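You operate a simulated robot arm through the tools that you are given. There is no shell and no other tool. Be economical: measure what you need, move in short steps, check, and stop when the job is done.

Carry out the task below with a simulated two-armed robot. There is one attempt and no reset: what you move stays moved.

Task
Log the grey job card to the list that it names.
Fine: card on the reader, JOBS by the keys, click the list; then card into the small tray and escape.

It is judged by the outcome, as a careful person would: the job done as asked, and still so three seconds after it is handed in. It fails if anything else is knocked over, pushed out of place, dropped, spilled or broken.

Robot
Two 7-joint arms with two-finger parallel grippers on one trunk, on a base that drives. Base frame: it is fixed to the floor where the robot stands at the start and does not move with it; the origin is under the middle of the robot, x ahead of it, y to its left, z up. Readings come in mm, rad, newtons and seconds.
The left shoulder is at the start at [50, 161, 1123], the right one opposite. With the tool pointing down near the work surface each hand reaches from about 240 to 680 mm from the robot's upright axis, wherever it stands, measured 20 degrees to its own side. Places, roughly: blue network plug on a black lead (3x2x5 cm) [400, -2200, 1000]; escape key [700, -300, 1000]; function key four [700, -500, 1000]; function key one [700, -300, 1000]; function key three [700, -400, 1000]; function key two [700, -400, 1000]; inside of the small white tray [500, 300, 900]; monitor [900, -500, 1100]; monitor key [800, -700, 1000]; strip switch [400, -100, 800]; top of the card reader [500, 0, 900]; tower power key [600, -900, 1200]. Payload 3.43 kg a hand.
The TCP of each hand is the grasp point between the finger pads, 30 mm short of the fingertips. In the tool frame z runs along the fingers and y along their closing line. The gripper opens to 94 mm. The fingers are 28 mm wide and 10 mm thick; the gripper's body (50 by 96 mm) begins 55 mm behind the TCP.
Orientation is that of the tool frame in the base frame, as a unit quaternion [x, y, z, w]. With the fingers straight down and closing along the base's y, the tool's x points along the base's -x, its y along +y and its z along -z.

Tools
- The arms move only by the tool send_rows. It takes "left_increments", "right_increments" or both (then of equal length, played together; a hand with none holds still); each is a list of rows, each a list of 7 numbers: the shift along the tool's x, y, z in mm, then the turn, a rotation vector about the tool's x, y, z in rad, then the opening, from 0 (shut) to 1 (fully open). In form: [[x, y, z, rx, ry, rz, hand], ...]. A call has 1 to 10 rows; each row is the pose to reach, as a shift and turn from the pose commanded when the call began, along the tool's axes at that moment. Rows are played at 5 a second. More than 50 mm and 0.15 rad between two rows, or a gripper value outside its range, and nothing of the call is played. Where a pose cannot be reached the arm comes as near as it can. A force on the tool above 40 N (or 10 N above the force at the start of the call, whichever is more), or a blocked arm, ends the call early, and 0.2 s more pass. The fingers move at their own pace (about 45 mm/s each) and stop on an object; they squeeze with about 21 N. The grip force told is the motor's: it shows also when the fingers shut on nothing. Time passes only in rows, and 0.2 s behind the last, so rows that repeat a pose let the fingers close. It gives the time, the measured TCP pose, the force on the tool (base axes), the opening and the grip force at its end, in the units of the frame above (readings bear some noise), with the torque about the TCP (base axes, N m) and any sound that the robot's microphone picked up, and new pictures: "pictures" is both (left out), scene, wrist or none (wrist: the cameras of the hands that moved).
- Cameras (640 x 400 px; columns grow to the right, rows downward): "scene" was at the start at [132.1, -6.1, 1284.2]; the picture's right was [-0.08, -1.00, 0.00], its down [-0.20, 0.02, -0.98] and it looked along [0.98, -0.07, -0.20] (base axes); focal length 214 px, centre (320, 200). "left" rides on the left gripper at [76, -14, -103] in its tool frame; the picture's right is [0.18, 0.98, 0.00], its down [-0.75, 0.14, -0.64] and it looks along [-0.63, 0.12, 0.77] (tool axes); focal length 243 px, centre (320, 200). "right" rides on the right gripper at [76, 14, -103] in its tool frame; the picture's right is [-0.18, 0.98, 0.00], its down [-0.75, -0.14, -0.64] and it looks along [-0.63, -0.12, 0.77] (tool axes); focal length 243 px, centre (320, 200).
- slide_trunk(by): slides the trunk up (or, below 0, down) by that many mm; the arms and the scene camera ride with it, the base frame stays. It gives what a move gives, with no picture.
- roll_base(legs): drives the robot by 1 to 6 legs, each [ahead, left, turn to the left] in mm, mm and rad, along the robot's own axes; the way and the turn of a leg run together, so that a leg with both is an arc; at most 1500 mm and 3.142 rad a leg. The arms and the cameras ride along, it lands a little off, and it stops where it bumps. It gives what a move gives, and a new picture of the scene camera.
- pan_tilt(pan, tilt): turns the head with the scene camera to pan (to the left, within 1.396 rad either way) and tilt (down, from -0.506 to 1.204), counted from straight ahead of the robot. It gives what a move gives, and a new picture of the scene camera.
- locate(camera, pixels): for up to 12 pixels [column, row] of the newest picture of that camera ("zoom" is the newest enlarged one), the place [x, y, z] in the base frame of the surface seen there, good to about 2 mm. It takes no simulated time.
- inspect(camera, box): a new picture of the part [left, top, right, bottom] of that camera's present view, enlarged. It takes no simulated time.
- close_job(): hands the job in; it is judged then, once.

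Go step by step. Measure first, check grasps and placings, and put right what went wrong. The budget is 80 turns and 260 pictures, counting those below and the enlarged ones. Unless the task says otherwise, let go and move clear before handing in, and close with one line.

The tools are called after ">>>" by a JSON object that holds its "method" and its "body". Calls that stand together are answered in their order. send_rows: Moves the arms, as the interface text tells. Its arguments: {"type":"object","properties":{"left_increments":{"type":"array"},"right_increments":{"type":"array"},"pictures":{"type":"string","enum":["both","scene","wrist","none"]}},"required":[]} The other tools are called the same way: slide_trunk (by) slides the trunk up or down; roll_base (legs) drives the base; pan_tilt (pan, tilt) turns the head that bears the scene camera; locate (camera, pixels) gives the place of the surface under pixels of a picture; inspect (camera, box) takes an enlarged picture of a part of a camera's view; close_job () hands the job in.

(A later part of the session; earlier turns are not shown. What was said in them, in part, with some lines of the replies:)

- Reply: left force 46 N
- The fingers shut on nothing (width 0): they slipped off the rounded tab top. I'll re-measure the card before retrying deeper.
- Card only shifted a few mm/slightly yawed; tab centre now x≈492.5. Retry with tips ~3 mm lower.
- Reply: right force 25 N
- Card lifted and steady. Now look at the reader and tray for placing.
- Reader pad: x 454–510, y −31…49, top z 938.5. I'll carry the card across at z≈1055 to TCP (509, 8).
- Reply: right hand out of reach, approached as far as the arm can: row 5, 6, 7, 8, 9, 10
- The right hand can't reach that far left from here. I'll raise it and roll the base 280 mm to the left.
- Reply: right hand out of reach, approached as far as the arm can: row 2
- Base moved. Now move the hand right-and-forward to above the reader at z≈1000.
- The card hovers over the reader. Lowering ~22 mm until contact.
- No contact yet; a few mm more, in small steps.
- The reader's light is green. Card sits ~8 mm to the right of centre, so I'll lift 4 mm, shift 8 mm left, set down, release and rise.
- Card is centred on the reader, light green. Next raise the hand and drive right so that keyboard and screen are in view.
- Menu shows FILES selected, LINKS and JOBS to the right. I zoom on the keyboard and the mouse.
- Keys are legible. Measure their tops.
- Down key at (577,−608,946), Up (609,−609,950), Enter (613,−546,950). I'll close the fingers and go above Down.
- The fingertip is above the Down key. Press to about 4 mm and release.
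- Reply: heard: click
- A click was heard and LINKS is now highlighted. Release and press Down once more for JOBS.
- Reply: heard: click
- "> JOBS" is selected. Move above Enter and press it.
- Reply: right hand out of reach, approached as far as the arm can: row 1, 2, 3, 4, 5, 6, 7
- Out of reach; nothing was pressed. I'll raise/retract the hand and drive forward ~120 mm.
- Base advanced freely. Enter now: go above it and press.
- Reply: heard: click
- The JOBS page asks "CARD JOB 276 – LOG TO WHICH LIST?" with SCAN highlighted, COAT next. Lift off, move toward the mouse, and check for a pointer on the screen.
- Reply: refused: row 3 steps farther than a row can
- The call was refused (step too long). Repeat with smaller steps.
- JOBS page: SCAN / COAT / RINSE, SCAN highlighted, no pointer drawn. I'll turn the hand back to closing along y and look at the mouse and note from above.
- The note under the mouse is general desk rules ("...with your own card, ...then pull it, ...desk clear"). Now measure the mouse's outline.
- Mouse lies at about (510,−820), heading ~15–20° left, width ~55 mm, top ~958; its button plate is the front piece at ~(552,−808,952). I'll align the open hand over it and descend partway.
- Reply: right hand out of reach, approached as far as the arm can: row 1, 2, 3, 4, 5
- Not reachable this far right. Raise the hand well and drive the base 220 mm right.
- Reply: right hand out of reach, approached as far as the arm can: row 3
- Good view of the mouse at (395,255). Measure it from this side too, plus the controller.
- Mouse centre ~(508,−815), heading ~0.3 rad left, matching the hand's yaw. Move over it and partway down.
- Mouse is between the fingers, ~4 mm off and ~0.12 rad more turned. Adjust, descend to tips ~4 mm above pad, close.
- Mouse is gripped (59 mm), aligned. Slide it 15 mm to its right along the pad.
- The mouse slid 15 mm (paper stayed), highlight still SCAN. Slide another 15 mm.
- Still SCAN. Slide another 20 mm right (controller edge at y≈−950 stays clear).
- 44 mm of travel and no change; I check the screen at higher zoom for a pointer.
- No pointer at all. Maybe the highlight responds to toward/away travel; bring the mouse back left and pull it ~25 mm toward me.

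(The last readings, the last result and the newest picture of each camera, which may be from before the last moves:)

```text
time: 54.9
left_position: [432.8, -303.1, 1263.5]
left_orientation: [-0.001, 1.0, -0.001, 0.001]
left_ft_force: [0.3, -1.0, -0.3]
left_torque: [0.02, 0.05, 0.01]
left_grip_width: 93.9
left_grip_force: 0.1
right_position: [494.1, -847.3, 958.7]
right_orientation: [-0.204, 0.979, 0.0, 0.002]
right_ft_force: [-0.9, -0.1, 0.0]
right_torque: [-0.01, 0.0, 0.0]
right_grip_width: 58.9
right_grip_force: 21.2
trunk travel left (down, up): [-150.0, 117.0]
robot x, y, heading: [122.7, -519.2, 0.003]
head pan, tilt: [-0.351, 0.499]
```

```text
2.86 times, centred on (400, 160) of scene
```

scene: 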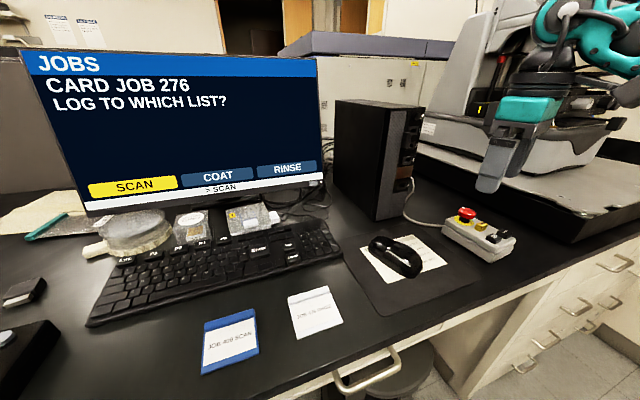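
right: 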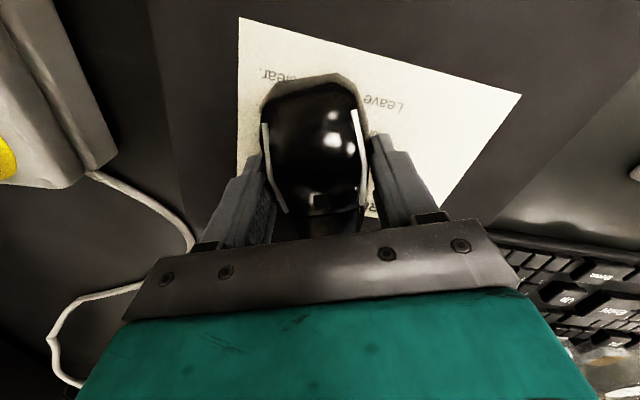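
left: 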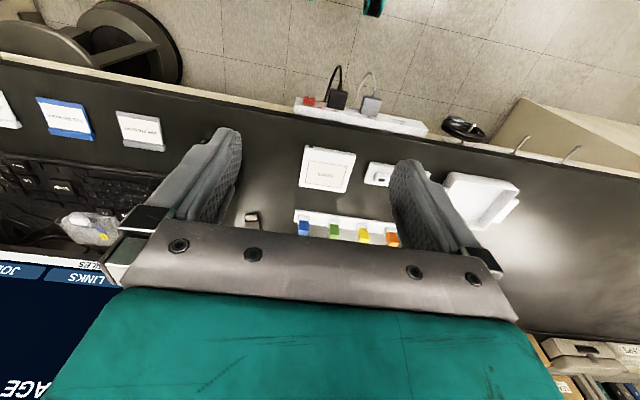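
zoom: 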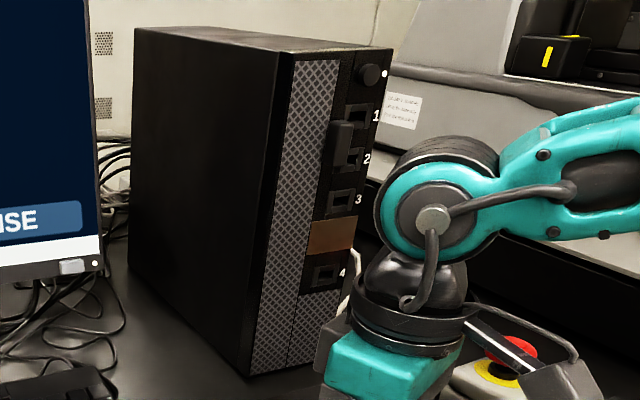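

Still SCAN. The tower's front has ports with something plugged near port 2. I'll check whether the mouse sits flat on the pad, and look at the loose stick on the desk and the mouse's details.

>>> {"method": "inspect", "body": {"camera": "scene", "box": [370, 200, 490, 300]}}

>>> {"method": "locate", "body": {"camera": "zoom", "pixels": [[180, 130], [300, 170], [320, 200], [290, 210], [340, 260], [100, 150], [130, 120], [300, 240]]}}

>>> {"method": "inspect", "body": {"camera": "scene", "box": [405, 100, 470, 200]}}

>>> {"method": "inspect", "body": {"camera": "scene", "box": [0, 260, 80, 400]}}

```text
4.00 times, centred on (430, 250) of scene
```

zoom: 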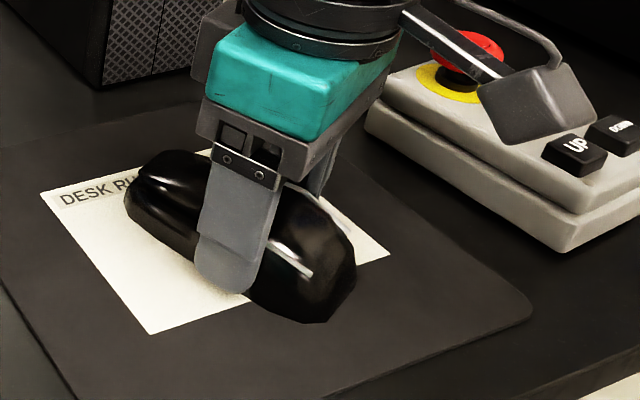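

```text
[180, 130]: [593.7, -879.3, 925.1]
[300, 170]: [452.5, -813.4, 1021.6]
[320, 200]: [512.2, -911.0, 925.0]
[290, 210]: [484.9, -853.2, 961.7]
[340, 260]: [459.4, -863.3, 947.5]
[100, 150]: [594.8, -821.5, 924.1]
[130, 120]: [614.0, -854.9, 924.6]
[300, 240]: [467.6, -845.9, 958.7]
```

```text
4.00 times, centred on (438, 150) of scene
```

zoom: 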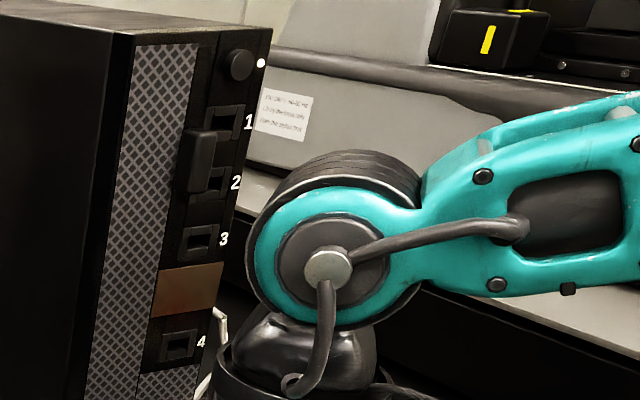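

```text
2.86 times, centred on (40, 330) of scene
```

zoom: 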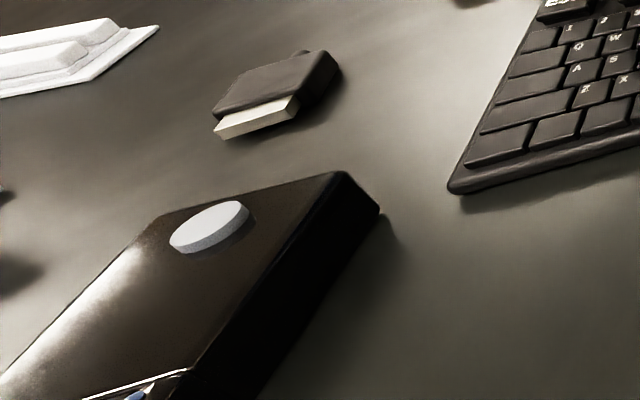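

The mouse sits flat (top 961.7 as before) on the pad. One longer sweep to the right (38 mm) to see if the selection steps with more travel.

>>> {"method": "send_rows", "body": {"right_increments": [[0, -19, 0, 0, 0, 0, 0.4], [0, -38, 0, 0, 0, 0, 0.4], [0, -42, 0, 0, 0, 0, 0.4]], "pictures": "scene"}}

```text
time: 55.7
left_position: [433.4, -304.1, 1264.7]
left_orientation: [-0.001, 1.0, 0.0, 0.0]
left_ft_force: [-0.1, 0.3, 0.1]
left_torque: [0.03, 0.01, 0.0]
left_grip_width: 94.1
left_grip_force: 0.1
right_position: [510.2, -887.0, 957.9]
right_orientation: [-0.204, 0.979, 0.001, 0.002]
right_ft_force: [0.1, -0.1, -0.3]
right_torque: [-0.02, -0.01, -0.01]
right_grip_width: 59.1
right_grip_force: 21.4
trunk travel left (down, up): [-150.0, 117.0]
robot x, y, heading: [122.5, -520.9, -0.004]
head pan, tilt: [-0.351, 0.499]
```

scene: 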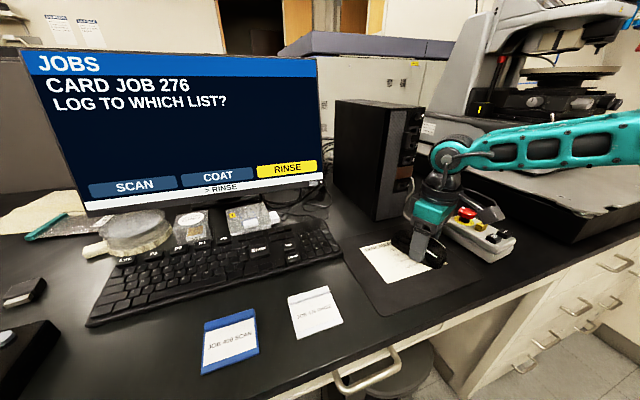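

It works: RINSE is now highlighted. Ease it back to the left in small amounts to get COAT.

>>> {"method": "send_rows", "body": {"right_increments": [[0, 6, 0, 0, 0, 0, 0.4], [0, 11, 0, 0, 0, 0, 0.4]], "pictures": "scene"}}

```text
time: 56.3
left_position: [434.4, -303.7, 1264.5]
left_orientation: [-0.001, 1.0, -0.001, 0.0]
left_ft_force: [-0.2, 0.8, 0.1]
left_torque: [0.03, 0.0, 0.03]
left_grip_width: 94.1
left_grip_force: 0.0
right_position: [506.9, -875.8, 956.9]
right_orientation: [-0.204, 0.979, 0.0, 0.002]
right_ft_force: [-0.1, -0.6, 1.1]
right_torque: [-0.09, 0.05, 0.03]
right_grip_width: 58.7
right_grip_force: 21.3
trunk travel left (down, up): [-150.0, 117.0]
robot x, y, heading: [124.2, -519.6, 0.0]
head pan, tilt: [-0.351, 0.499]
```

scene: 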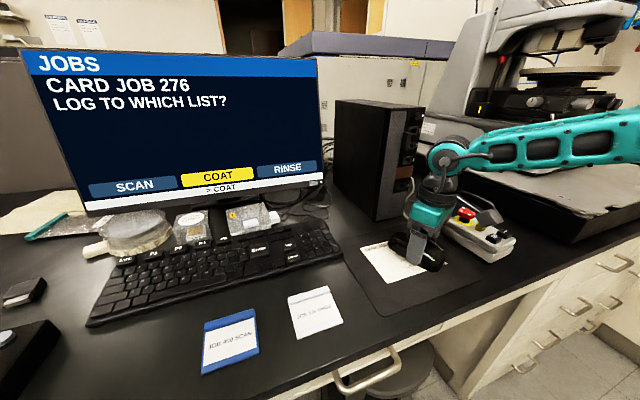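

COAT is highlighted. Release the mouse and rise straight up.

>>> {"method": "send_rows", "body": {"right_increments": [[0, 0, 0, 0, 0, 0, 0.72], [0, 0, 0, 0, 0, 0, 0.8], [0, 0, 0, 0, 0, 0, 0.8], [0, 0, -20, 0, 0, 0, 0.8], [0, 0, -50, 0, 0, 0, 0.8]], "pictures": "both"}}

>>> {"method": "inspect", "body": {"camera": "right", "box": [220, 20, 420, 240]}}

```text
time: 57.5
left_position: [432.7, -303.9, 1263.2]
left_orientation: [-0.001, 1.0, -0.001, 0.0]
left_ft_force: [-0.3, 0.2, -0.1]
left_torque: [-0.03, 0.01, 0.0]
left_grip_width: 94.3
left_grip_force: 0.1
right_position: [506.4, -875.9, 1009.6]
right_orientation: [-0.204, 0.979, 0.0, 0.001]
right_ft_force: [-0.1, 0.2, 0.4]
right_torque: [0.03, -0.03, 0.01]
right_grip_width: 74.9
right_grip_force: 0.0
trunk travel left (down, up): [-150.0, 117.0]
robot x, y, heading: [123.3, -520.6, -0.002]
head pan, tilt: [-0.351, 0.499]
```

scene: 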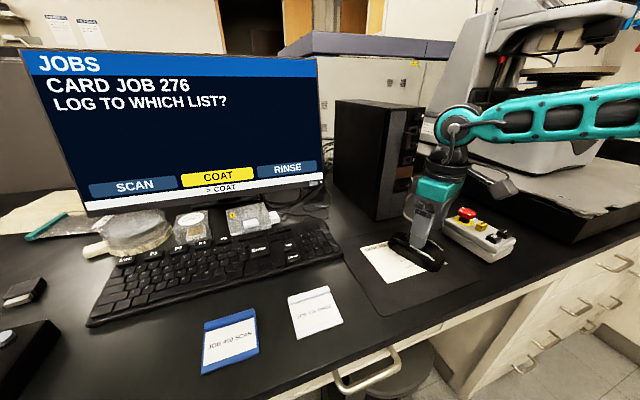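
right: 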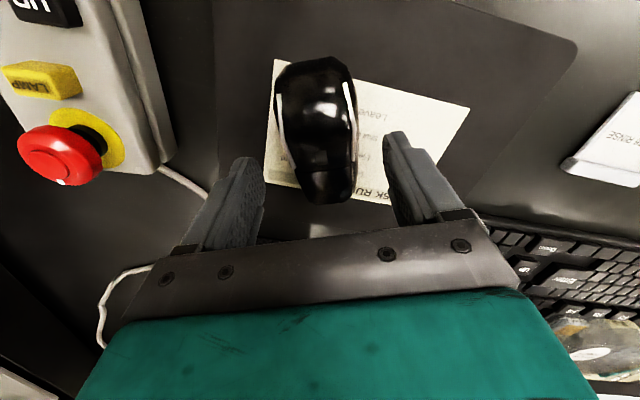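

```text
1.82 times, centred on (320, 130) of right
```

zoom: 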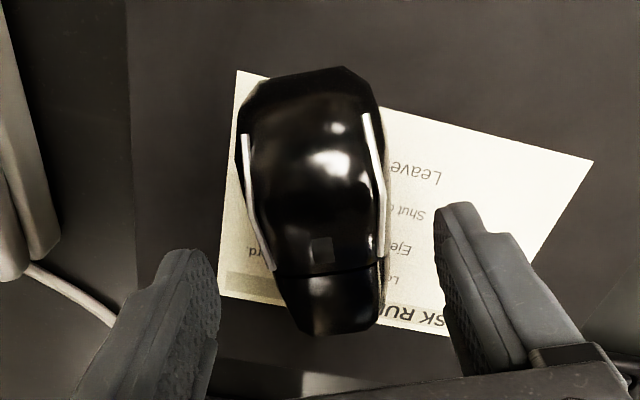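

Highlight stays COAT. Locate the button plate (zoom (335,300)).

>>> {"method": "locate", "body": {"camera": "zoom", "pixels": [[335, 280], [335, 300], [335, 318], [300, 300], [365, 300], [320, 250], [310, 320], [360, 320]]}}

>>> {"method": "inspect", "body": {"camera": "right", "box": [270, 140, 380, 215]}}

```text
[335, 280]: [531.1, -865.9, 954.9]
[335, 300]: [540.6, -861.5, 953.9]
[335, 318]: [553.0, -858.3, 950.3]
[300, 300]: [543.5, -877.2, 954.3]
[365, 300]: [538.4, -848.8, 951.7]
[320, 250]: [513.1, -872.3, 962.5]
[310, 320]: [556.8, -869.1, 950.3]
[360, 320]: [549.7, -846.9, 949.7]
```

```text
5.33 times, centred on (325, 178) of right
```

zoom: 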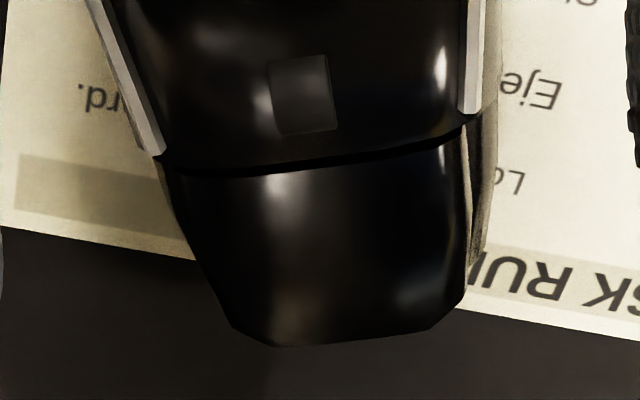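

The front plate is one button, centre ~(547,−861,952). Close fingers and hover just above it.

>>> {"method": "send_rows", "body": {"right_increments": [[-15, -1, -5, 0, 0, 0, 0.4], [-30, -2, -5, 0, 0, 0, 0], [-45, -2, -5, 0, 0, 0, 0], [-45, -2, -5, 0, 0, 0, 0], [-45, -2, 10, 0, 0, 0, 0], [-45, -2, 18, 0, 0, 0, 0]], "pictures": "wrist"}}

>>> {"method": "inspect", "body": {"camera": "scene", "box": [370, 180, 490, 290]}}

```text
time: 58.9
left_position: [435.1, -305.2, 1263.8]
left_orientation: [-0.001, 1.0, -0.001, 0.0]
left_ft_force: [0.7, -0.5, -0.3]
left_torque: [-0.02, -0.01, -0.01]
left_grip_width: 94.3
left_grip_force: 0.1
right_position: [546.1, -860.8, 991.0]
right_orientation: [-0.205, 0.979, 0.0, 0.001]
right_ft_force: [-0.6, 0.5, -0.4]
right_torque: [-0.03, -0.03, 0.02]
right_grip_width: 0.0
right_grip_force: 21.2
trunk travel left (down, up): [-150.0, 117.0]
robot x, y, heading: [122.6, -517.3, -0.0]
head pan, tilt: [-0.351, 0.499]
```

right: 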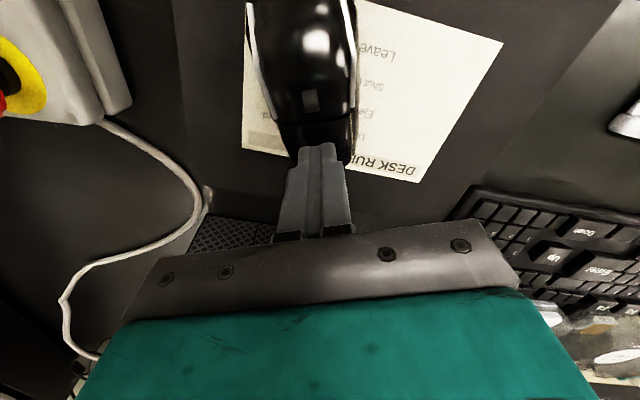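

```text
3.64 times, centred on (430, 235) of scene
```

zoom: 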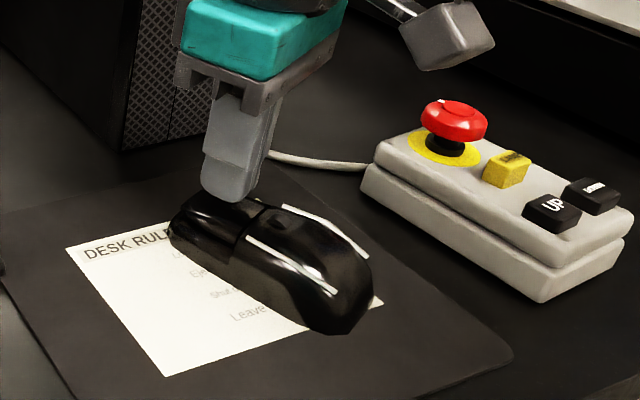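

The fingertip is right above the button. Press down straight ~12 mm in small steps, stop and check.

>>> {"method": "send_rows", "body": {"right_increments": [[0, 0, 6, 0, 0, 0, 0], [0, 0, 9, 0, 0, 0, 0], [0, 0, 11.5, 0, 0, 0, 0]], "pictures": "scene"}}

```text
time: 59.7
left_position: [433.8, -303.9, 1264.5]
left_orientation: [-0.002, 1.0, -0.002, 0.0]
left_ft_force: [0.1, -0.6, 1.0]
left_torque: [0.03, -0.02, -0.03]
left_grip_width: 94.0
left_grip_force: 0.0
right_position: [547.9, -860.6, 980.8]
right_orientation: [-0.205, 0.979, 0.0, 0.003]
right_ft_force: [1.2, -1.4, 9.2]
right_torque: [-0.07, 0.05, 0.01]
right_grip_width: 0.0
right_grip_force: 21.1
trunk travel left (down, up): [-150.0, 117.0]
robot x, y, heading: [124.7, -518.6, -0.003]
head pan, tilt: [-0.351, 0.499]
heard: click
```

scene: 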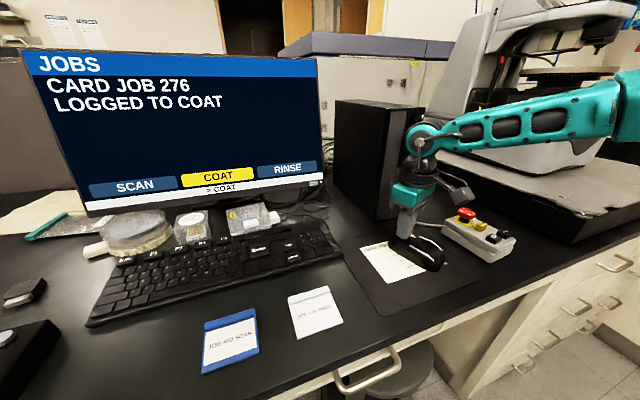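

The screen says "LOGGED TO COAT". Lift off the mouse, rise, and drive left back to the reader.

>>> {"method": "send_rows", "body": {"right_increments": [[0, 0, -20, 0, 0, 0, 0], [0, 0, -60, 0, 0, 0, 0], [20, 0, -100, 0, 0, 0, 0.2], [50, 0, -135, 0, 0, 0, 0.42]], "pictures": "none"}}

>>> {"method": "inspect", "body": {"camera": "scene", "box": [15, 40, 335, 220]}}

>>> {"method": "roll_base", "body": {"legs": [[-60, 0, 0], [0, 830, 0]]}}

>>> {"method": "pan_tilt", "body": {"pan": -0.2, "tilt": 0.6}}

```text
time: 60.7
left_position: [433.8, -304.8, 1264.4]
left_orientation: [-0.001, 1.0, -0.001, 0.0]
left_ft_force: [-0.1, -0.1, 0.0]
left_torque: [-0.01, 0.03, 0.0]
left_grip_width: 94.1
left_grip_force: 0.2
right_position: [502.0, -877.0, 1114.7]
right_orientation: [-0.204, 0.979, 0.0, 0.002]
right_ft_force: [-0.4, -0.1, -0.1]
right_torque: [0.01, 0.02, 0.02]
right_grip_width: 39.6
right_grip_force: 0.0
trunk travel left (down, up): [-150.0, 117.0]
robot x, y, heading: [123.3, -523.2, 0.003]
head pan, tilt: [-0.351, 0.499]
```

```text
2.00 times, centred on (175, 130) of scene
```

zoom: 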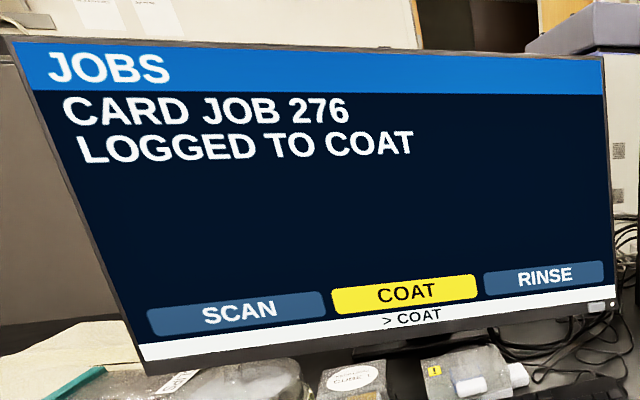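

```text
time: 68.9
left_position: [376.1, 519.2, 1264.2]
left_orientation: [0.0, 1.0, -0.001, -0.001]
left_ft_force: [-0.9, 0.1, 0.1]
left_torque: [0.0, 0.01, -0.02]
left_grip_width: 94.0
left_grip_force: 0.0
right_position: [443.7, -54.6, 1113.6]
right_orientation: [-0.204, 0.979, 0.0, 0.001]
right_ft_force: [-0.5, -0.7, 0.0]
right_torque: [-0.02, -0.02, 0.03]
right_grip_width: 39.4
right_grip_force: 0.1
trunk travel left (down, up): [-150.0, 117.0]
robot x, y, heading: [68.9, 306.8, -0.002]
head pan, tilt: [-0.351, 0.499]
```

scene: 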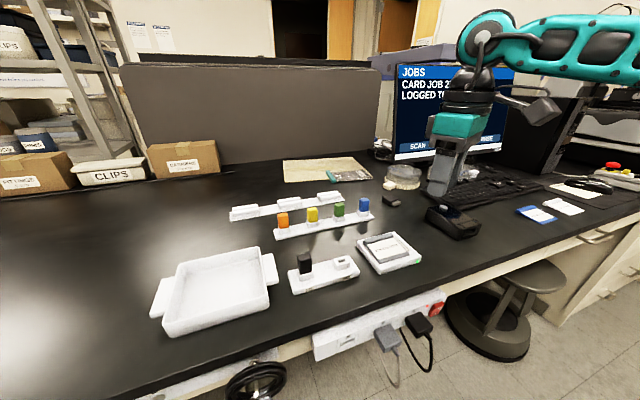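

```text
time: 69.6
left_position: [374.9, 518.4, 1262.7]
left_orientation: [-0.001, 1.0, -0.001, -0.001]
left_ft_force: [0.4, -0.2, -0.4]
left_torque: [-0.02, 0.0, 0.02]
left_grip_width: 93.9
left_grip_force: 0.0
right_position: [443.3, -54.6, 1114.2]
right_orientation: [-0.203, 0.979, 0.0, 0.002]
right_ft_force: [0.0, -0.5, -0.2]
right_torque: [0.01, 0.01, -0.01]
right_grip_width: 39.3
right_grip_force: 0.2
trunk travel left (down, up): [-150.0, 117.0]
robot x, y, heading: [68.6, 299.1, 0.002]
head pan, tilt: [-0.201, 0.6]
```

scene: 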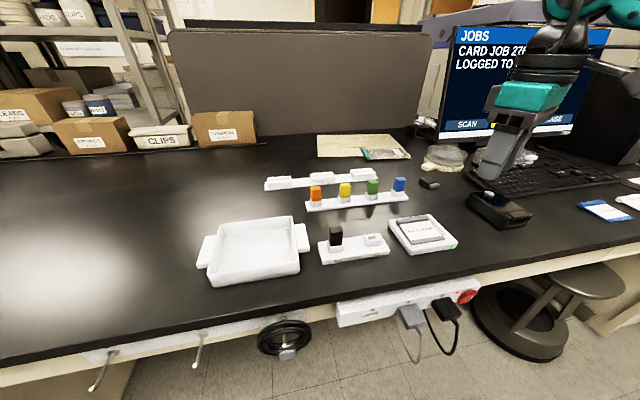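

Robot is back near the reader. I measure the card again and meanwhile turn the hand the short way (−1.16 rad) at height.

>>> {"method": "inspect", "body": {"camera": "scene", "box": [380, 200, 470, 265]}}

>>> {"method": "send_rows", "body": {"right_increments": [[0, 0, 0, 0, 0, -0.145, 0.42], [0, 0, 0, 0, 0, -0.29, 0.42], [0, 0, 0, 0, 0, -0.435, 0.42], [0, 0, 0, 0, 0, -0.58, 0.42], [0, 0, 0, 0, 0, -0.725, 0.42], [0, 0, 0, 0, 0, -0.87, 0.42], [0, 0, 0, 0, 0, -1.015, 0.42], [0, 0, 0, 0, 0, -1.16, 0.42]], "pictures": "wrist"}}

```text
6.15 times, centred on (425, 232) of scene
```

zoom: 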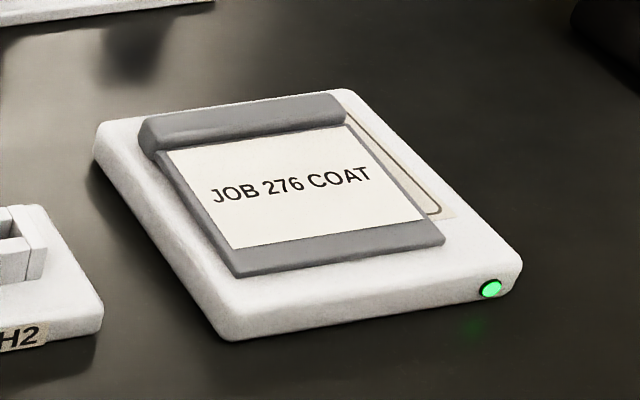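

```text
time: 71.4
left_position: [375.4, 518.8, 1263.7]
left_orientation: [-0.001, 1.0, -0.002, 0.0]
left_ft_force: [-1.3, -0.3, -0.2]
left_torque: [0.0, 0.03, 0.02]
left_grip_width: 94.3
left_grip_force: 0.2
right_position: [287.0, 131.4, 1140.3]
right_orientation: [-0.705, 0.709, -0.004, 0.0]
right_ft_force: [0.1, 0.1, 0.7]
right_torque: [-0.04, 0.01, 0.0]
right_grip_width: 39.6
right_grip_force: 0.1
right hand out of reach, approached as far as the arm can: row 1, 2, 3, 4, 5, 6, 7, 8
trunk travel left (down, up): [-150.0, 117.0]
robot x, y, heading: [65.6, 298.9, -0.0]
head pan, tilt: [-0.201, 0.6]
```

right: 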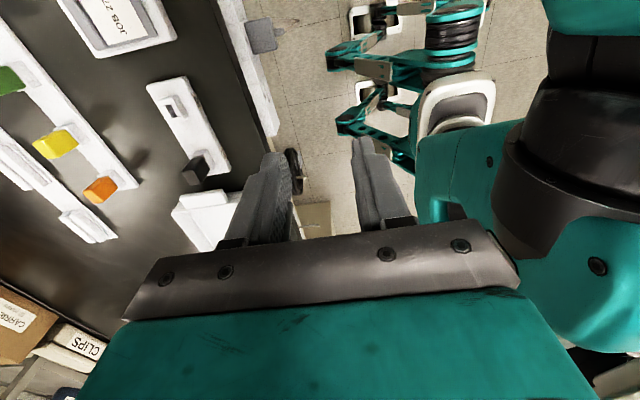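

In this turned pose the arm falls back near the body, so I'll swing the hand back to the proven yaw (camera to the left), moving over toward the reader as it turns.

>>> {"method": "send_rows", "body": {"right_increments": [[11, -22, 0, 0, 0, 0.145, 0.42], [22, -44, 0, 0, 0, 0.29, 0.42], [33, -66, 0, 0, 0, 0.435, 0.42], [44, -88, 0, 0, 0, 0.58, 0.42], [55, -110, 0, 0, 0, 0.725, 0.42], [66, -132, 0, 0, 0, 0.87, 0.42], [77, -154, 0, 0, 0, 1.015, 0.42], [88, -176, 0, 0, 0, 1.16, 0.42], [99, -198, 0, 0, 0, 1.305, 0.42], [114, -222, 0, 0, 0, 1.45, 0.42]], "pictures": "none"}}

>>> {"method": "send_rows", "body": {"right_increments": [[0, 0, 0, 0, 0, 0.145, 0.42], [0, 0, 0, 0, 0, 0.29, 0.42], [0, 0, 0, 0, 0, 0.435, 0.42], [0, 0, 0, 0, 0, 0.58, 0.42], [0, 0, 0, 0, 0, 0.725, 0.42], [0, 0, 0, 0, 0, 0.87, 0.42], [0, 0, 0, 0, 0, 1.015, 0.42], [0, 0, 0, 0, 0, 1.16, 0.42], [0, 0, 0, 0, 0, 1.305, 0.42], [0, 0, 0, 0, 0, 1.45, 0.42]], "pictures": "none"}}

>>> {"method": "send_rows", "body": {"right_increments": [[0, 0, 0, 0, 0, 0.12, 0.42], [0, 0, 0, 0, 0, 0.24, 0.42]], "pictures": "both"}}

```text
time: 73.6
left_position: [375.2, 518.0, 1263.4]
left_orientation: [-0.001, 1.0, -0.001, 0.0]
left_ft_force: [0.1, 0.1, 0.3]
left_torque: [-0.02, -0.03, 0.02]
left_grip_width: 93.9
left_grip_force: 0.1
right_position: [503.0, 20.0, 1142.9]
right_orientation: [-0.059, 0.998, 0.0, 0.002]
right_ft_force: [-0.2, 0.7, 0.0]
right_torque: [0.0, 0.04, -0.03]
right_grip_width: 39.8
right_grip_force: 0.1
trunk travel left (down, up): [-150.0, 117.0]
robot x, y, heading: [66.1, 303.2, -0.003]
head pan, tilt: [-0.201, 0.6]
```

```text
time: 75.8
left_position: [374.9, 517.0, 1263.7]
left_orientation: [0.0, 1.0, -0.001, 0.001]
left_ft_force: [0.6, -0.6, 0.2]
left_torque: [0.0, 0.0, -0.01]
left_grip_width: 93.9
left_grip_force: 0.1
right_position: [501.2, 19.7, 1142.7]
right_orientation: [0.617, 0.787, 0.002, 0.0]
right_ft_force: [1.1, 0.3, -0.3]
right_torque: [0.04, -0.01, 0.0]
right_grip_width: 39.5
right_grip_force: 0.0
trunk travel left (down, up): [-150.0, 117.0]
robot x, y, heading: [63.4, 301.4, -0.001]
head pan, tilt: [-0.201, 0.6]
```

```text
time: 76.4
left_position: [375.2, 518.3, 1264.3]
left_orientation: [-0.001, 1.0, 0.0, -0.001]
left_ft_force: [-0.5, -0.6, 0.8]
left_torque: [-0.01, -0.01, 0.0]
left_grip_width: 93.8
left_grip_force: 0.0
right_position: [500.8, 19.9, 1143.1]
right_orientation: [0.707, 0.708, 0.002, 0.001]
right_ft_force: [0.1, 0.3, -0.5]
right_torque: [-0.01, -0.03, -0.01]
right_grip_width: 39.4
right_grip_force: 0.1
trunk travel left (down, up): [-150.0, 117.0]
robot x, y, heading: [64.8, 305.2, 0.003]
head pan, tilt: [-0.201, 0.6]
```

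scene: 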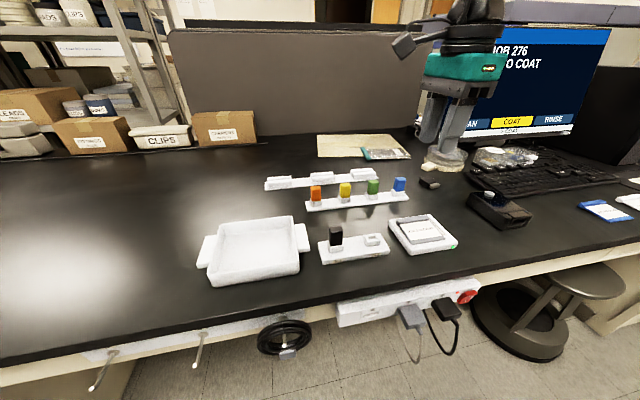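
right: 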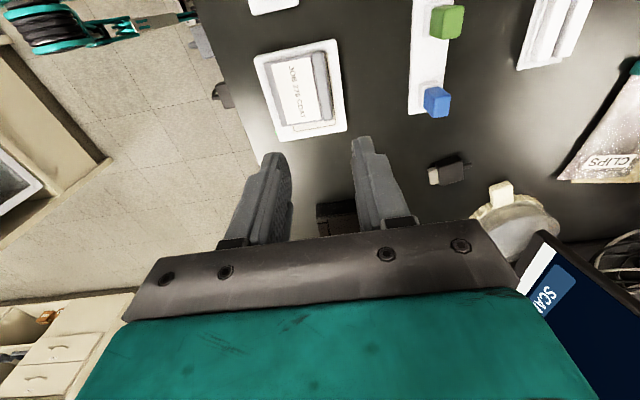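

The hand is above the reader with the right yaw. Measure the tab from the wrist view, and the tray interior from the scene.

>>> {"method": "inspect", "body": {"camera": "right", "box": [250, 35, 350, 145]}}

>>> {"method": "locate", "body": {"camera": "right", "pixels": [[314, 55], [325, 54], [318, 85], [329, 84], [321, 115], [332, 114], [268, 65], [278, 122]]}}

>>> {"method": "locate", "body": {"camera": "scene", "pixels": [[222, 228], [290, 223], [222, 268], [292, 264], [255, 250], [255, 226], [255, 267], [217, 250], [294, 245], [254, 232], [254, 260]]}}

```text
3.64 times, centred on (300, 90) of right
```

zoom: 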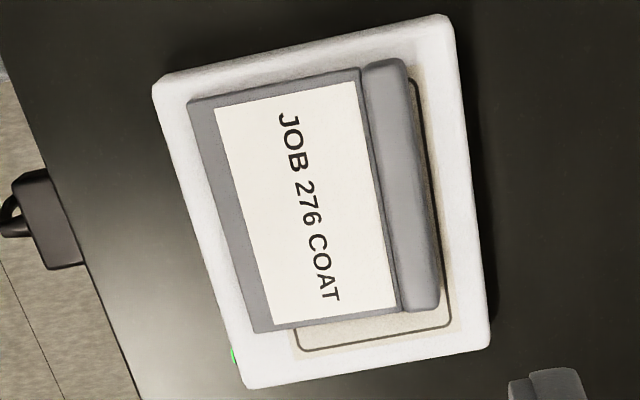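

```text
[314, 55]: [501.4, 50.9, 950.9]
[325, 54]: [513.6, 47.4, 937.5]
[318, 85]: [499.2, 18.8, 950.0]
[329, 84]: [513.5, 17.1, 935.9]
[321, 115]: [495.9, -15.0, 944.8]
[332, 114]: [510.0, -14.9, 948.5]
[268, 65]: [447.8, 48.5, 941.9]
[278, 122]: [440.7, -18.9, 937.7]
```

```text
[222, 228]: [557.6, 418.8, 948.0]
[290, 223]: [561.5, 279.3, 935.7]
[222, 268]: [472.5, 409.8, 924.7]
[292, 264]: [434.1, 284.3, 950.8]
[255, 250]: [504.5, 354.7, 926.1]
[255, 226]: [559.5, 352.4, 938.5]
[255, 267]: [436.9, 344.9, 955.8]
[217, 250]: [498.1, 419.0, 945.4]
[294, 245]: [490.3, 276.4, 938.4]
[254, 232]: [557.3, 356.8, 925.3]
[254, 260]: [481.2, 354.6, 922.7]
```

Tab centre ≈(505,17), top ≈950. Descend to straddle it with light contact like last time (TCP z≈975.5).

>>> {"method": "send_rows", "body": {"right_increments": [[-2, 5, 45, 0, 0, 0, 0.42], [-2, 5, 90, 0, 0, 0, 0.42], [-2, 5, 130, 0, 0, 0, 0.42], [-2, 5, 155, 0, 0, 0, 0.42], [-2, 5, 165, 0, 0, 0, 0.42], [-2, 5, 168, 0, 0, 0, 0.42]], "pictures": "wrist"}}

```text
time: 77.8
left_position: [374.0, 519.7, 1263.8]
left_orientation: [-0.001, 1.0, -0.001, 0.0]
left_ft_force: [0.5, -0.7, -0.4]
left_torque: [-0.03, 0.0, -0.02]
left_grip_width: 94.1
left_grip_force: 0.0
right_position: [505.8, 18.5, 975.2]
right_orientation: [0.706, 0.708, 0.003, 0.002]
right_ft_force: [-0.5, -2.2, 9.8]
right_torque: [-0.08, 0.22, 0.03]
right_grip_width: 39.5
right_grip_force: 0.1
trunk travel left (down, up): [-150.0, 117.0]
robot x, y, heading: [64.0, 306.0, -0.003]
head pan, tilt: [-0.201, 0.6]
```

right: 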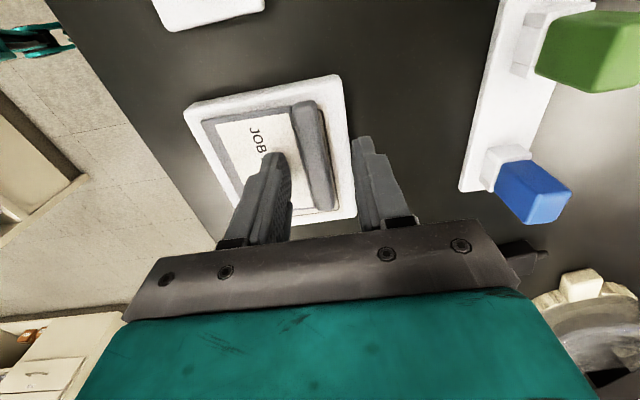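

Light contact (≈10 N) with the tab between the fingers. Close and lift.

>>> {"method": "send_rows", "body": {"right_increments": [[0, 0, 0, 0, 0, 0, 0.1], [0, 0, 0, 0, 0, 0, 0], [0, 0, 0, 0, 0, 0, 0], [0, 0, 0, 0, 0, 0, 0]], "pictures": "none"}}

>>> {"method": "send_rows", "body": {"right_increments": [[0, 0, -8, 0, 0, 0, 0], [0, 0, -25, 0, 0, 0, 0], [0, 0, -60, 0, 0, 0, 0], [0, 0, -100, 0, 0, 0, 0]], "pictures": "both"}}

```text
time: 78.8
left_position: [373.0, 519.9, 1264.0]
left_orientation: [0.0, 1.0, -0.002, 0.001]
left_ft_force: [0.3, -0.5, -0.5]
left_torque: [-0.01, 0.02, 0.02]
left_grip_width: 93.9
left_grip_force: 0.0
right_position: [506.6, 18.8, 975.3]
right_orientation: [0.706, 0.708, 0.002, 0.002]
right_ft_force: [-7.7, 0.7, 20.5]
right_torque: [0.05, 0.28, -0.01]
right_grip_width: 11.8
right_grip_force: 20.9
trunk travel left (down, up): [-150.0, 117.0]
robot x, y, heading: [67.5, 300.4, -0.006]
head pan, tilt: [-0.201, 0.6]
```

```text
time: 79.8
left_position: [373.8, 518.8, 1264.6]
left_orientation: [-0.001, 1.0, -0.002, 0.001]
left_ft_force: [-0.7, 0.3, -0.5]
left_torque: [-0.01, -0.01, -0.01]
left_grip_width: 94.0
left_grip_force: 0.1
right_position: [508.4, 18.2, 1075.8]
right_orientation: [0.706, 0.708, 0.0, 0.001]
right_ft_force: [0.1, -0.7, -0.4]
right_torque: [-0.01, 0.04, 0.0]
right_grip_width: 12.0
right_grip_force: 21.0
trunk travel left (down, up): [-150.0, 117.0]
robot x, y, heading: [65.3, 301.1, -0.001]
head pan, tilt: [-0.201, 0.6]
```

scene: 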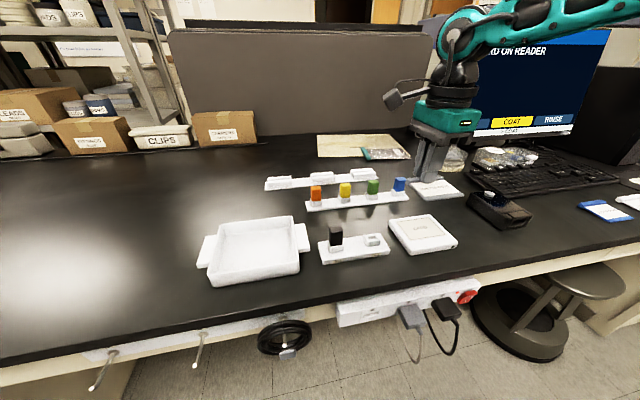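
right: 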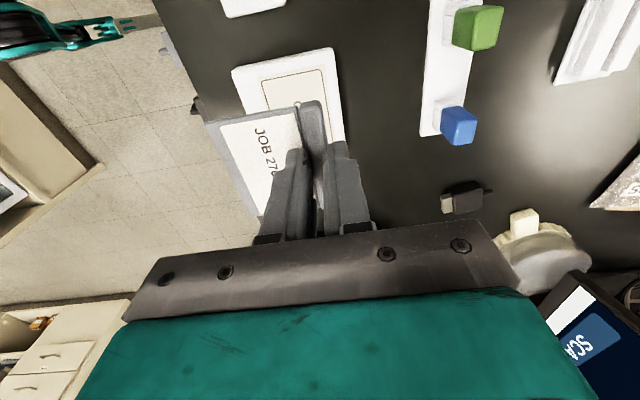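

Card is in the grip (screen now "...CARD ON READER"). Drive 330 mm left so the hand is over the tray.

>>> {"method": "roll_base", "body": {"legs": [[0, 330, 0]]}}

```text
time: 83.2
left_position: [375.4, 847.2, 1263.4]
left_orientation: [0.0, 1.0, 0.0, 0.0]
left_ft_force: [0.0, 0.3, 0.7]
left_torque: [-0.01, -0.01, 0.02]
left_grip_width: 94.0
left_grip_force: 0.1
right_position: [509.1, 346.6, 1075.1]
right_orientation: [0.706, 0.708, 0.001, 0.0]
right_ft_force: [0.1, -0.4, -0.3]
right_torque: [-0.02, 0.0, 0.01]
right_grip_width: 11.7
right_grip_force: 20.6
trunk travel left (down, up): [-150.0, 117.0]
robot x, y, heading: [64.5, 630.6, -0.004]
head pan, tilt: [-0.201, 0.6]
```

scene: 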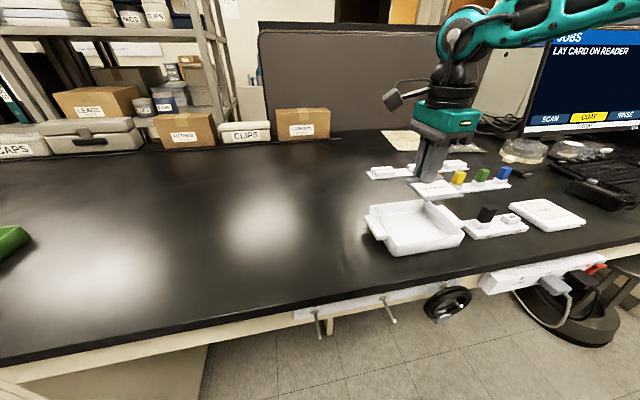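

TCP (509,347) is over the tray interior (x 440–556, y 282–416). Shift 4 mm forward and lower to just above the floor.

>>> {"method": "send_rows", "body": {"right_increments": [[0, 4, 40, 0, 0, 0, 0], [0, 4, 80, 0, 0, 0, 0], [0, 4, 104, 0, 0, 0, 0], [0, 4, 110, 0, 0, 0, 0]], "pictures": "both"}}

```text
time: 84.2
left_position: [374.5, 847.0, 1264.2]
left_orientation: [-0.001, 1.0, -0.002, 0.0]
left_ft_force: [-0.6, 0.1, -0.1]
left_torque: [-0.01, 0.01, -0.02]
left_grip_width: 94.1
left_grip_force: 0.1
right_position: [513.5, 347.3, 965.1]
right_orientation: [0.706, 0.708, 0.001, 0.0]
right_ft_force: [-0.1, -1.1, 0.5]
right_torque: [-0.02, 0.02, 0.02]
right_grip_width: 11.7
right_grip_force: 20.3
trunk travel left (down, up): [-150.0, 117.0]
robot x, y, heading: [65.1, 629.9, -0.0]
head pan, tilt: [-0.201, 0.6]
```

scene: 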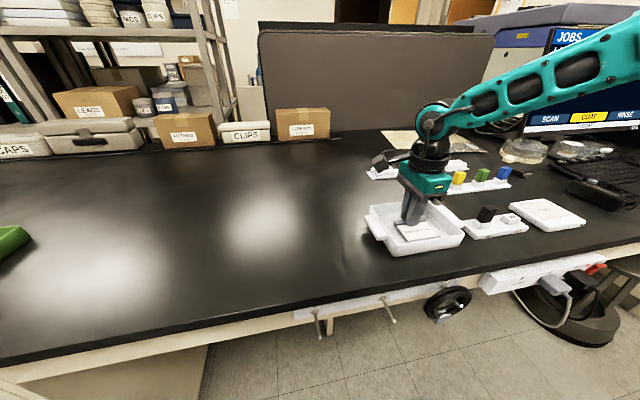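
right: 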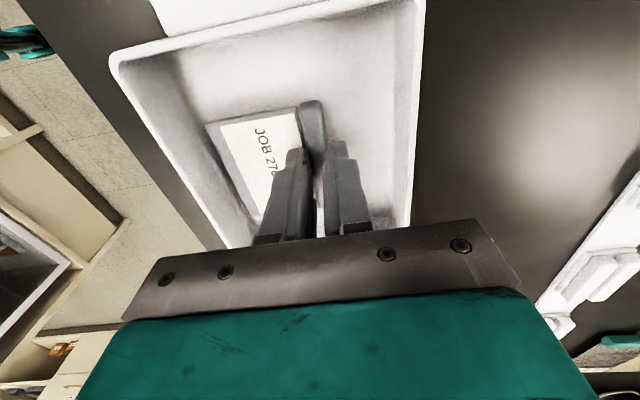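

Card is inside the walls. Lower in small steps to contact.

>>> {"method": "send_rows", "body": {"right_increments": [[0, 0, 1.5, 0, 0, 0, 0], [0, 0, 3, 0, 0, 0, 0], [0, 0, 4.5, 0, 0, 0, 0]], "pictures": "none"}}

```text
time: 85.0
left_position: [374.4, 847.2, 1264.9]
left_orientation: [-0.001, 1.0, -0.002, 0.0]
left_ft_force: [-0.1, -0.3, 0.2]
left_torque: [-0.04, 0.01, 0.0]
left_grip_width: 94.3
left_grip_force: 0.1
right_position: [513.2, 346.9, 961.2]
right_orientation: [0.706, 0.708, 0.002, 0.001]
right_ft_force: [-1.4, -1.4, 9.1]
right_torque: [-0.06, 0.04, 0.03]
right_grip_width: 11.7
right_grip_force: 21.3
trunk travel left (down, up): [-150.0, 117.0]
robot x, y, heading: [64.8, 634.3, -0.001]
head pan, tilt: [-0.201, 0.6]
```

Contact (9 N): the card is on the tray floor. Open to ~30 mm and rise.

>>> {"method": "send_rows", "body": {"right_increments": [[0, 0, -1, 0, 0, 0, 0.2], [0, 0, -1, 0, 0, 0, 0.32], [0, 0, -1, 0, 0, 0, 0.32], [0, 0, -15, 0, 0, 0, 0.32], [0, 0, -50, 0, 0, 0, 0.32], [0, 0, -95, 0, 0, 0, 0.32], [0, -40, -120, 0, 0, 0, 0.2], [0, -40, -160, 0, 0, 0, 0]], "pictures": "both"}}

>>> {"method": "inspect", "body": {"camera": "scene", "box": [355, 190, 475, 265]}}

```text
time: 86.8
left_position: [374.6, 847.1, 1263.0]
left_orientation: [-0.001, 1.0, -0.002, 0.0]
left_ft_force: [-0.3, -0.8, -0.6]
left_torque: [-0.02, -0.03, 0.0]
left_grip_width: 94.0
left_grip_force: 0.0
right_position: [471.3, 345.7, 1120.3]
right_orientation: [0.706, 0.708, 0.001, 0.001]
right_ft_force: [0.2, 0.8, -0.8]
right_torque: [0.0, 0.0, 0.0]
right_grip_width: 0.0
right_grip_force: 13.6
trunk travel left (down, up): [-150.0, 117.0]
robot x, y, heading: [66.2, 631.3, -0.001]
head pan, tilt: [-0.201, 0.6]
```

scene: 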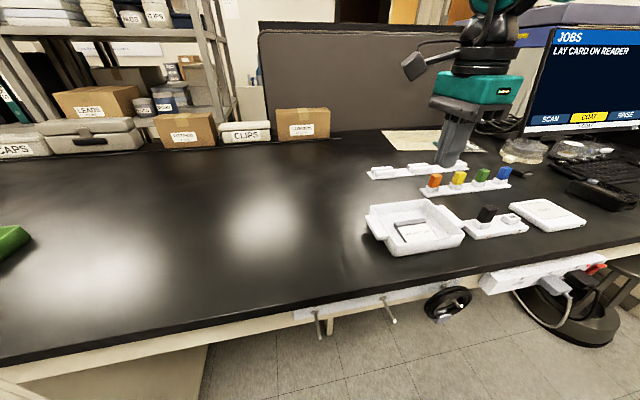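
right: 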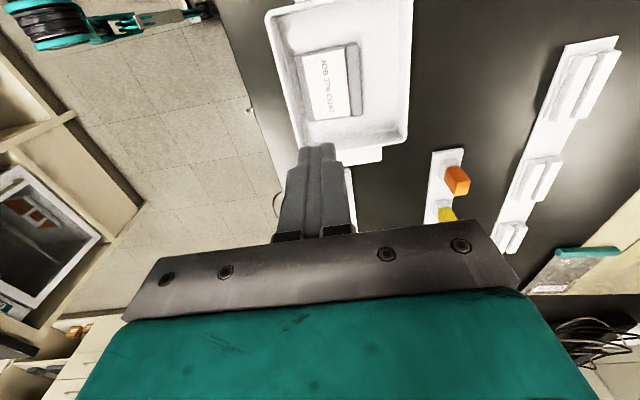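

```text
5.33 times, centred on (415, 228) of scene
```

zoom: 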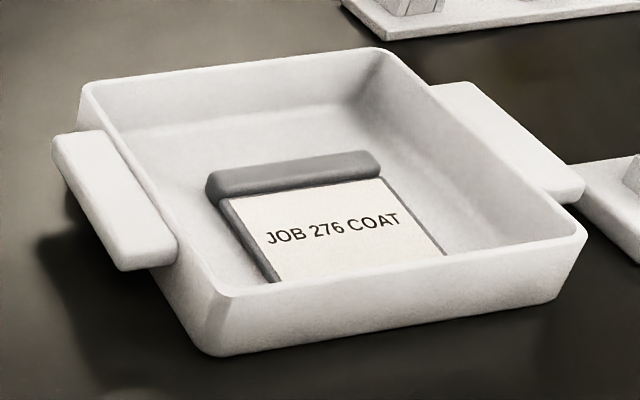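

The grey card lies flat in the tray. Now drive right ~650 mm and forward 80 mm to reach Esc.

>>> {"method": "roll_base", "body": {"legs": [[0, -645, 0], [80, 0, 0]]}}

>>> {"method": "inspect", "body": {"camera": "right", "box": [240, 0, 640, 200]}}

```text
time: 93.7
left_position: [456.7, 194.8, 1263.0]
left_orientation: [-0.003, 1.0, -0.001, 0.001]
left_ft_force: [1.1, -0.3, -0.2]
left_torque: [-0.03, 0.02, 0.02]
left_grip_width: 93.9
left_grip_force: 0.0
right_position: [554.9, -306.4, 1119.5]
right_orientation: [0.705, 0.709, 0.001, 0.0]
right_ft_force: [-0.2, -0.1, 1.0]
right_torque: [0.01, 0.0, 0.04]
right_grip_width: 0.0
right_grip_force: 20.5
trunk travel left (down, up): [-150.0, 117.0]
robot x, y, heading: [142.6, -19.1, 0.001]
head pan, tilt: [-0.201, 0.6]
```

scene: 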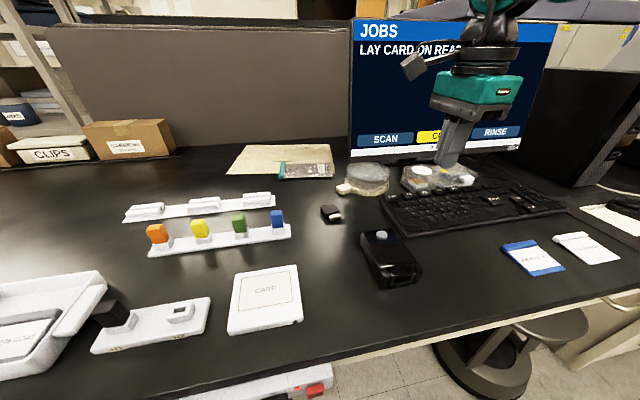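

```text
1.60 times, centred on (440, 100) of right
```

zoom: 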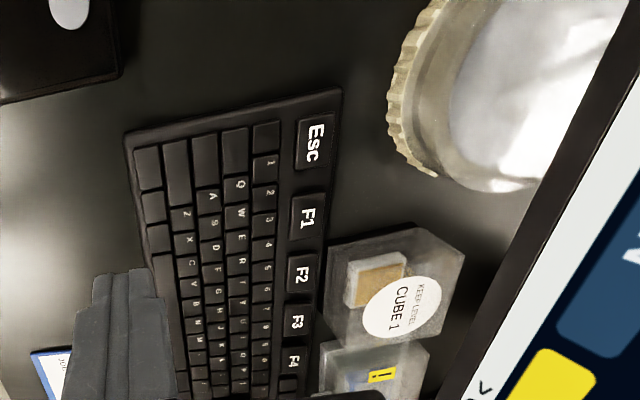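

Locate Esc, the jar top, cube top and the monitor face for clearance.

>>> {"method": "locate", "body": {"camera": "zoom", "pixels": [[313, 142], [300, 145], [330, 140], [313, 120], [313, 165], [410, 100], [400, 305], [560, 300], [500, 100]]}}

```text
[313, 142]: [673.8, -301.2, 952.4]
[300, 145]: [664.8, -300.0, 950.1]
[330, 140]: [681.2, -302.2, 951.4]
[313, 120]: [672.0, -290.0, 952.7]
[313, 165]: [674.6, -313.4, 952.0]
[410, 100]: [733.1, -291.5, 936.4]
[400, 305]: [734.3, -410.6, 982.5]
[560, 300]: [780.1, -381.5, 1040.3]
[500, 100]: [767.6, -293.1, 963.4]
```

Esc centre (673,−301,952); monitor face at x≈780 leaves clearance. Move above it.

>>> {"method": "send_rows", "body": {"right_increments": [[2, 40, 10, 0, 0, 0, 0], [4, 80, 20, 0, 0, 0, 0], [5, 117, 40, 0, 0, 0, 0], [5, 117, 80, 0, 0, 0, 0], [5, 117, 122, 0, 0, 0, 0], [5, 117, 122, 0, 0, 0, 0]], "pictures": "both"}}

```text
time: 95.1
left_position: [455.7, 195.0, 1265.1]
left_orientation: [-0.002, 1.0, 0.0, 0.001]
left_ft_force: [-0.9, 0.1, -0.6]
left_torque: [-0.03, 0.01, 0.0]
left_grip_width: 93.9
left_grip_force: 0.0
right_position: [671.8, -301.0, 997.7]
right_orientation: [0.706, 0.709, 0.002, 0.001]
right_ft_force: [-0.2, -0.4, -0.1]
right_torque: [-0.02, 0.01, 0.0]
right_grip_width: 0.0
right_grip_force: 20.8
trunk travel left (down, up): [-150.0, 117.0]
robot x, y, heading: [146.0, -20.0, 0.006]
head pan, tilt: [-0.201, 0.6]
```

scene: 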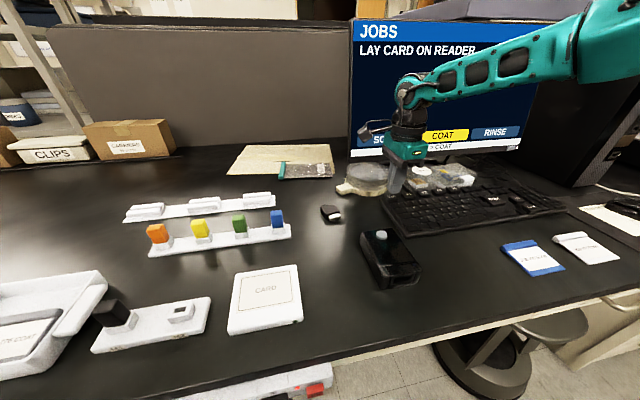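
right: 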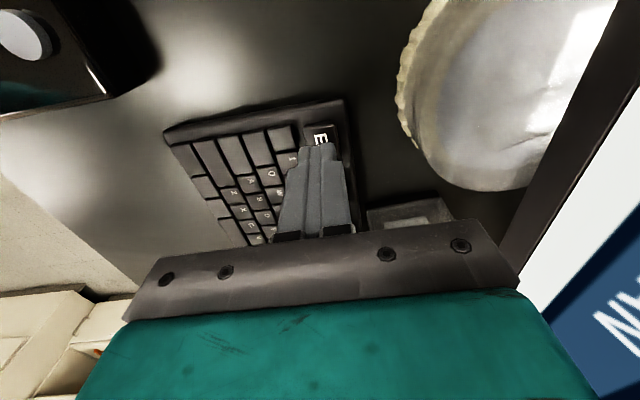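

Fingertip is above Esc. Press and release.

>>> {"method": "send_rows", "body": {"right_increments": [[0, 0, 12, 0, 0, 0, 0], [0, 0, 17, 0, 0, 0, 0], [0, 0, 20, 0, 0, 0, 0], [0, 0, 22, 0, 0, 0, 0]], "pictures": "scene"}}

```text
time: 96.1
left_position: [454.9, 195.4, 1264.6]
left_orientation: [-0.002, 1.0, -0.002, 0.0]
left_ft_force: [0.5, -0.6, -0.2]
left_torque: [-0.01, 0.0, 0.01]
left_grip_width: 94.1
left_grip_force: 0.0
right_position: [670.7, -300.4, 977.8]
right_orientation: [0.705, 0.709, 0.002, 0.002]
right_ft_force: [0.4, -1.1, 6.3]
right_torque: [-0.04, -0.09, -0.01]
right_grip_width: 0.0
right_grip_force: 21.2
trunk travel left (down, up): [-150.0, 117.0]
robot x, y, heading: [145.9, -16.0, 0.005]
head pan, tilt: [-0.201, 0.6]
heard: click
```

scene: 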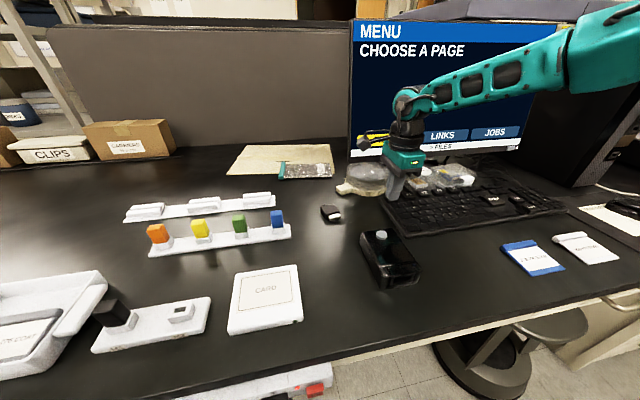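

The screen is back at MENU. Lift clear, retreat and check.

>>> {"method": "send_rows", "body": {"right_increments": [[0, 0, -30, 0, 0, 0, 0], [0, 0, -75, 0, 0, 0, 0], [0, -30, -110, 0, 0, 0, 0], [0, -75, -125, 0, 0, 0, 0], [0, -120, -140, 0, 0, 0, 0], [0, -160, -150, 0, 0, 0, 0]], "pictures": "scene"}}

>>> {"method": "inspect", "body": {"camera": "scene", "box": [0, 0, 640, 400]}}

```text
time: 97.5
left_position: [455.0, 194.6, 1264.9]
left_orientation: [-0.002, 1.0, -0.001, 0.0]
left_ft_force: [-0.9, -0.4, -0.1]
left_torque: [0.02, 0.01, -0.01]
left_grip_width: 93.8
left_grip_force: 0.0
right_position: [511.8, -301.2, 1125.6]
right_orientation: [0.706, 0.709, 0.002, 0.0]
right_ft_force: [-0.6, 0.3, -0.5]
right_torque: [-0.02, 0.01, -0.01]
right_grip_width: 0.0
right_grip_force: 21.3
trunk travel left (down, up): [-150.0, 117.0]
robot x, y, heading: [143.0, -21.5, 0.005]
head pan, tilt: [-0.201, 0.6]
```

scene: 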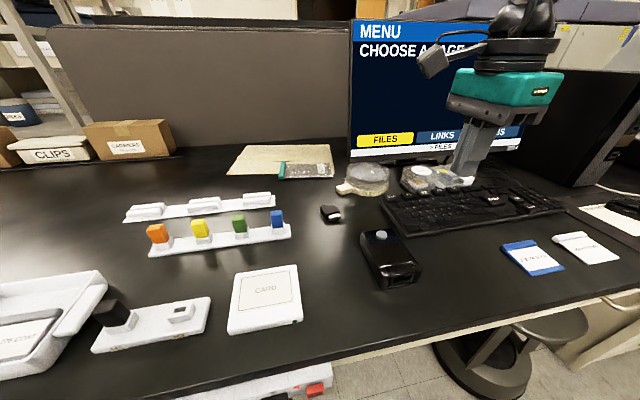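

```text
1.00 times, centred on (320, 200) of scene (not enlarged: the box is as wide or as high as the picture)
```

zoom: 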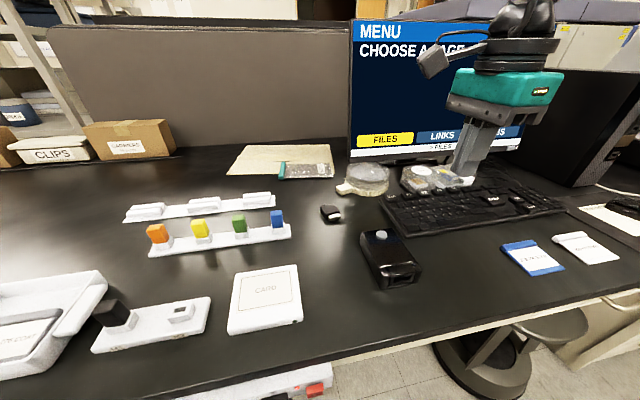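

The screen shows MENU, the card is in the tray, the hands are empty and clear, and everything else is in place. Handing in.

>>> {"method": "close_job", "body": {}}

```text
The job is handed in.
```

Job 276 (the grey card) is logged to COAT: the screen confirmed "LOGGED TO COAT". The card now lies in the small white tray, and Esc has put the screen back at MENU.
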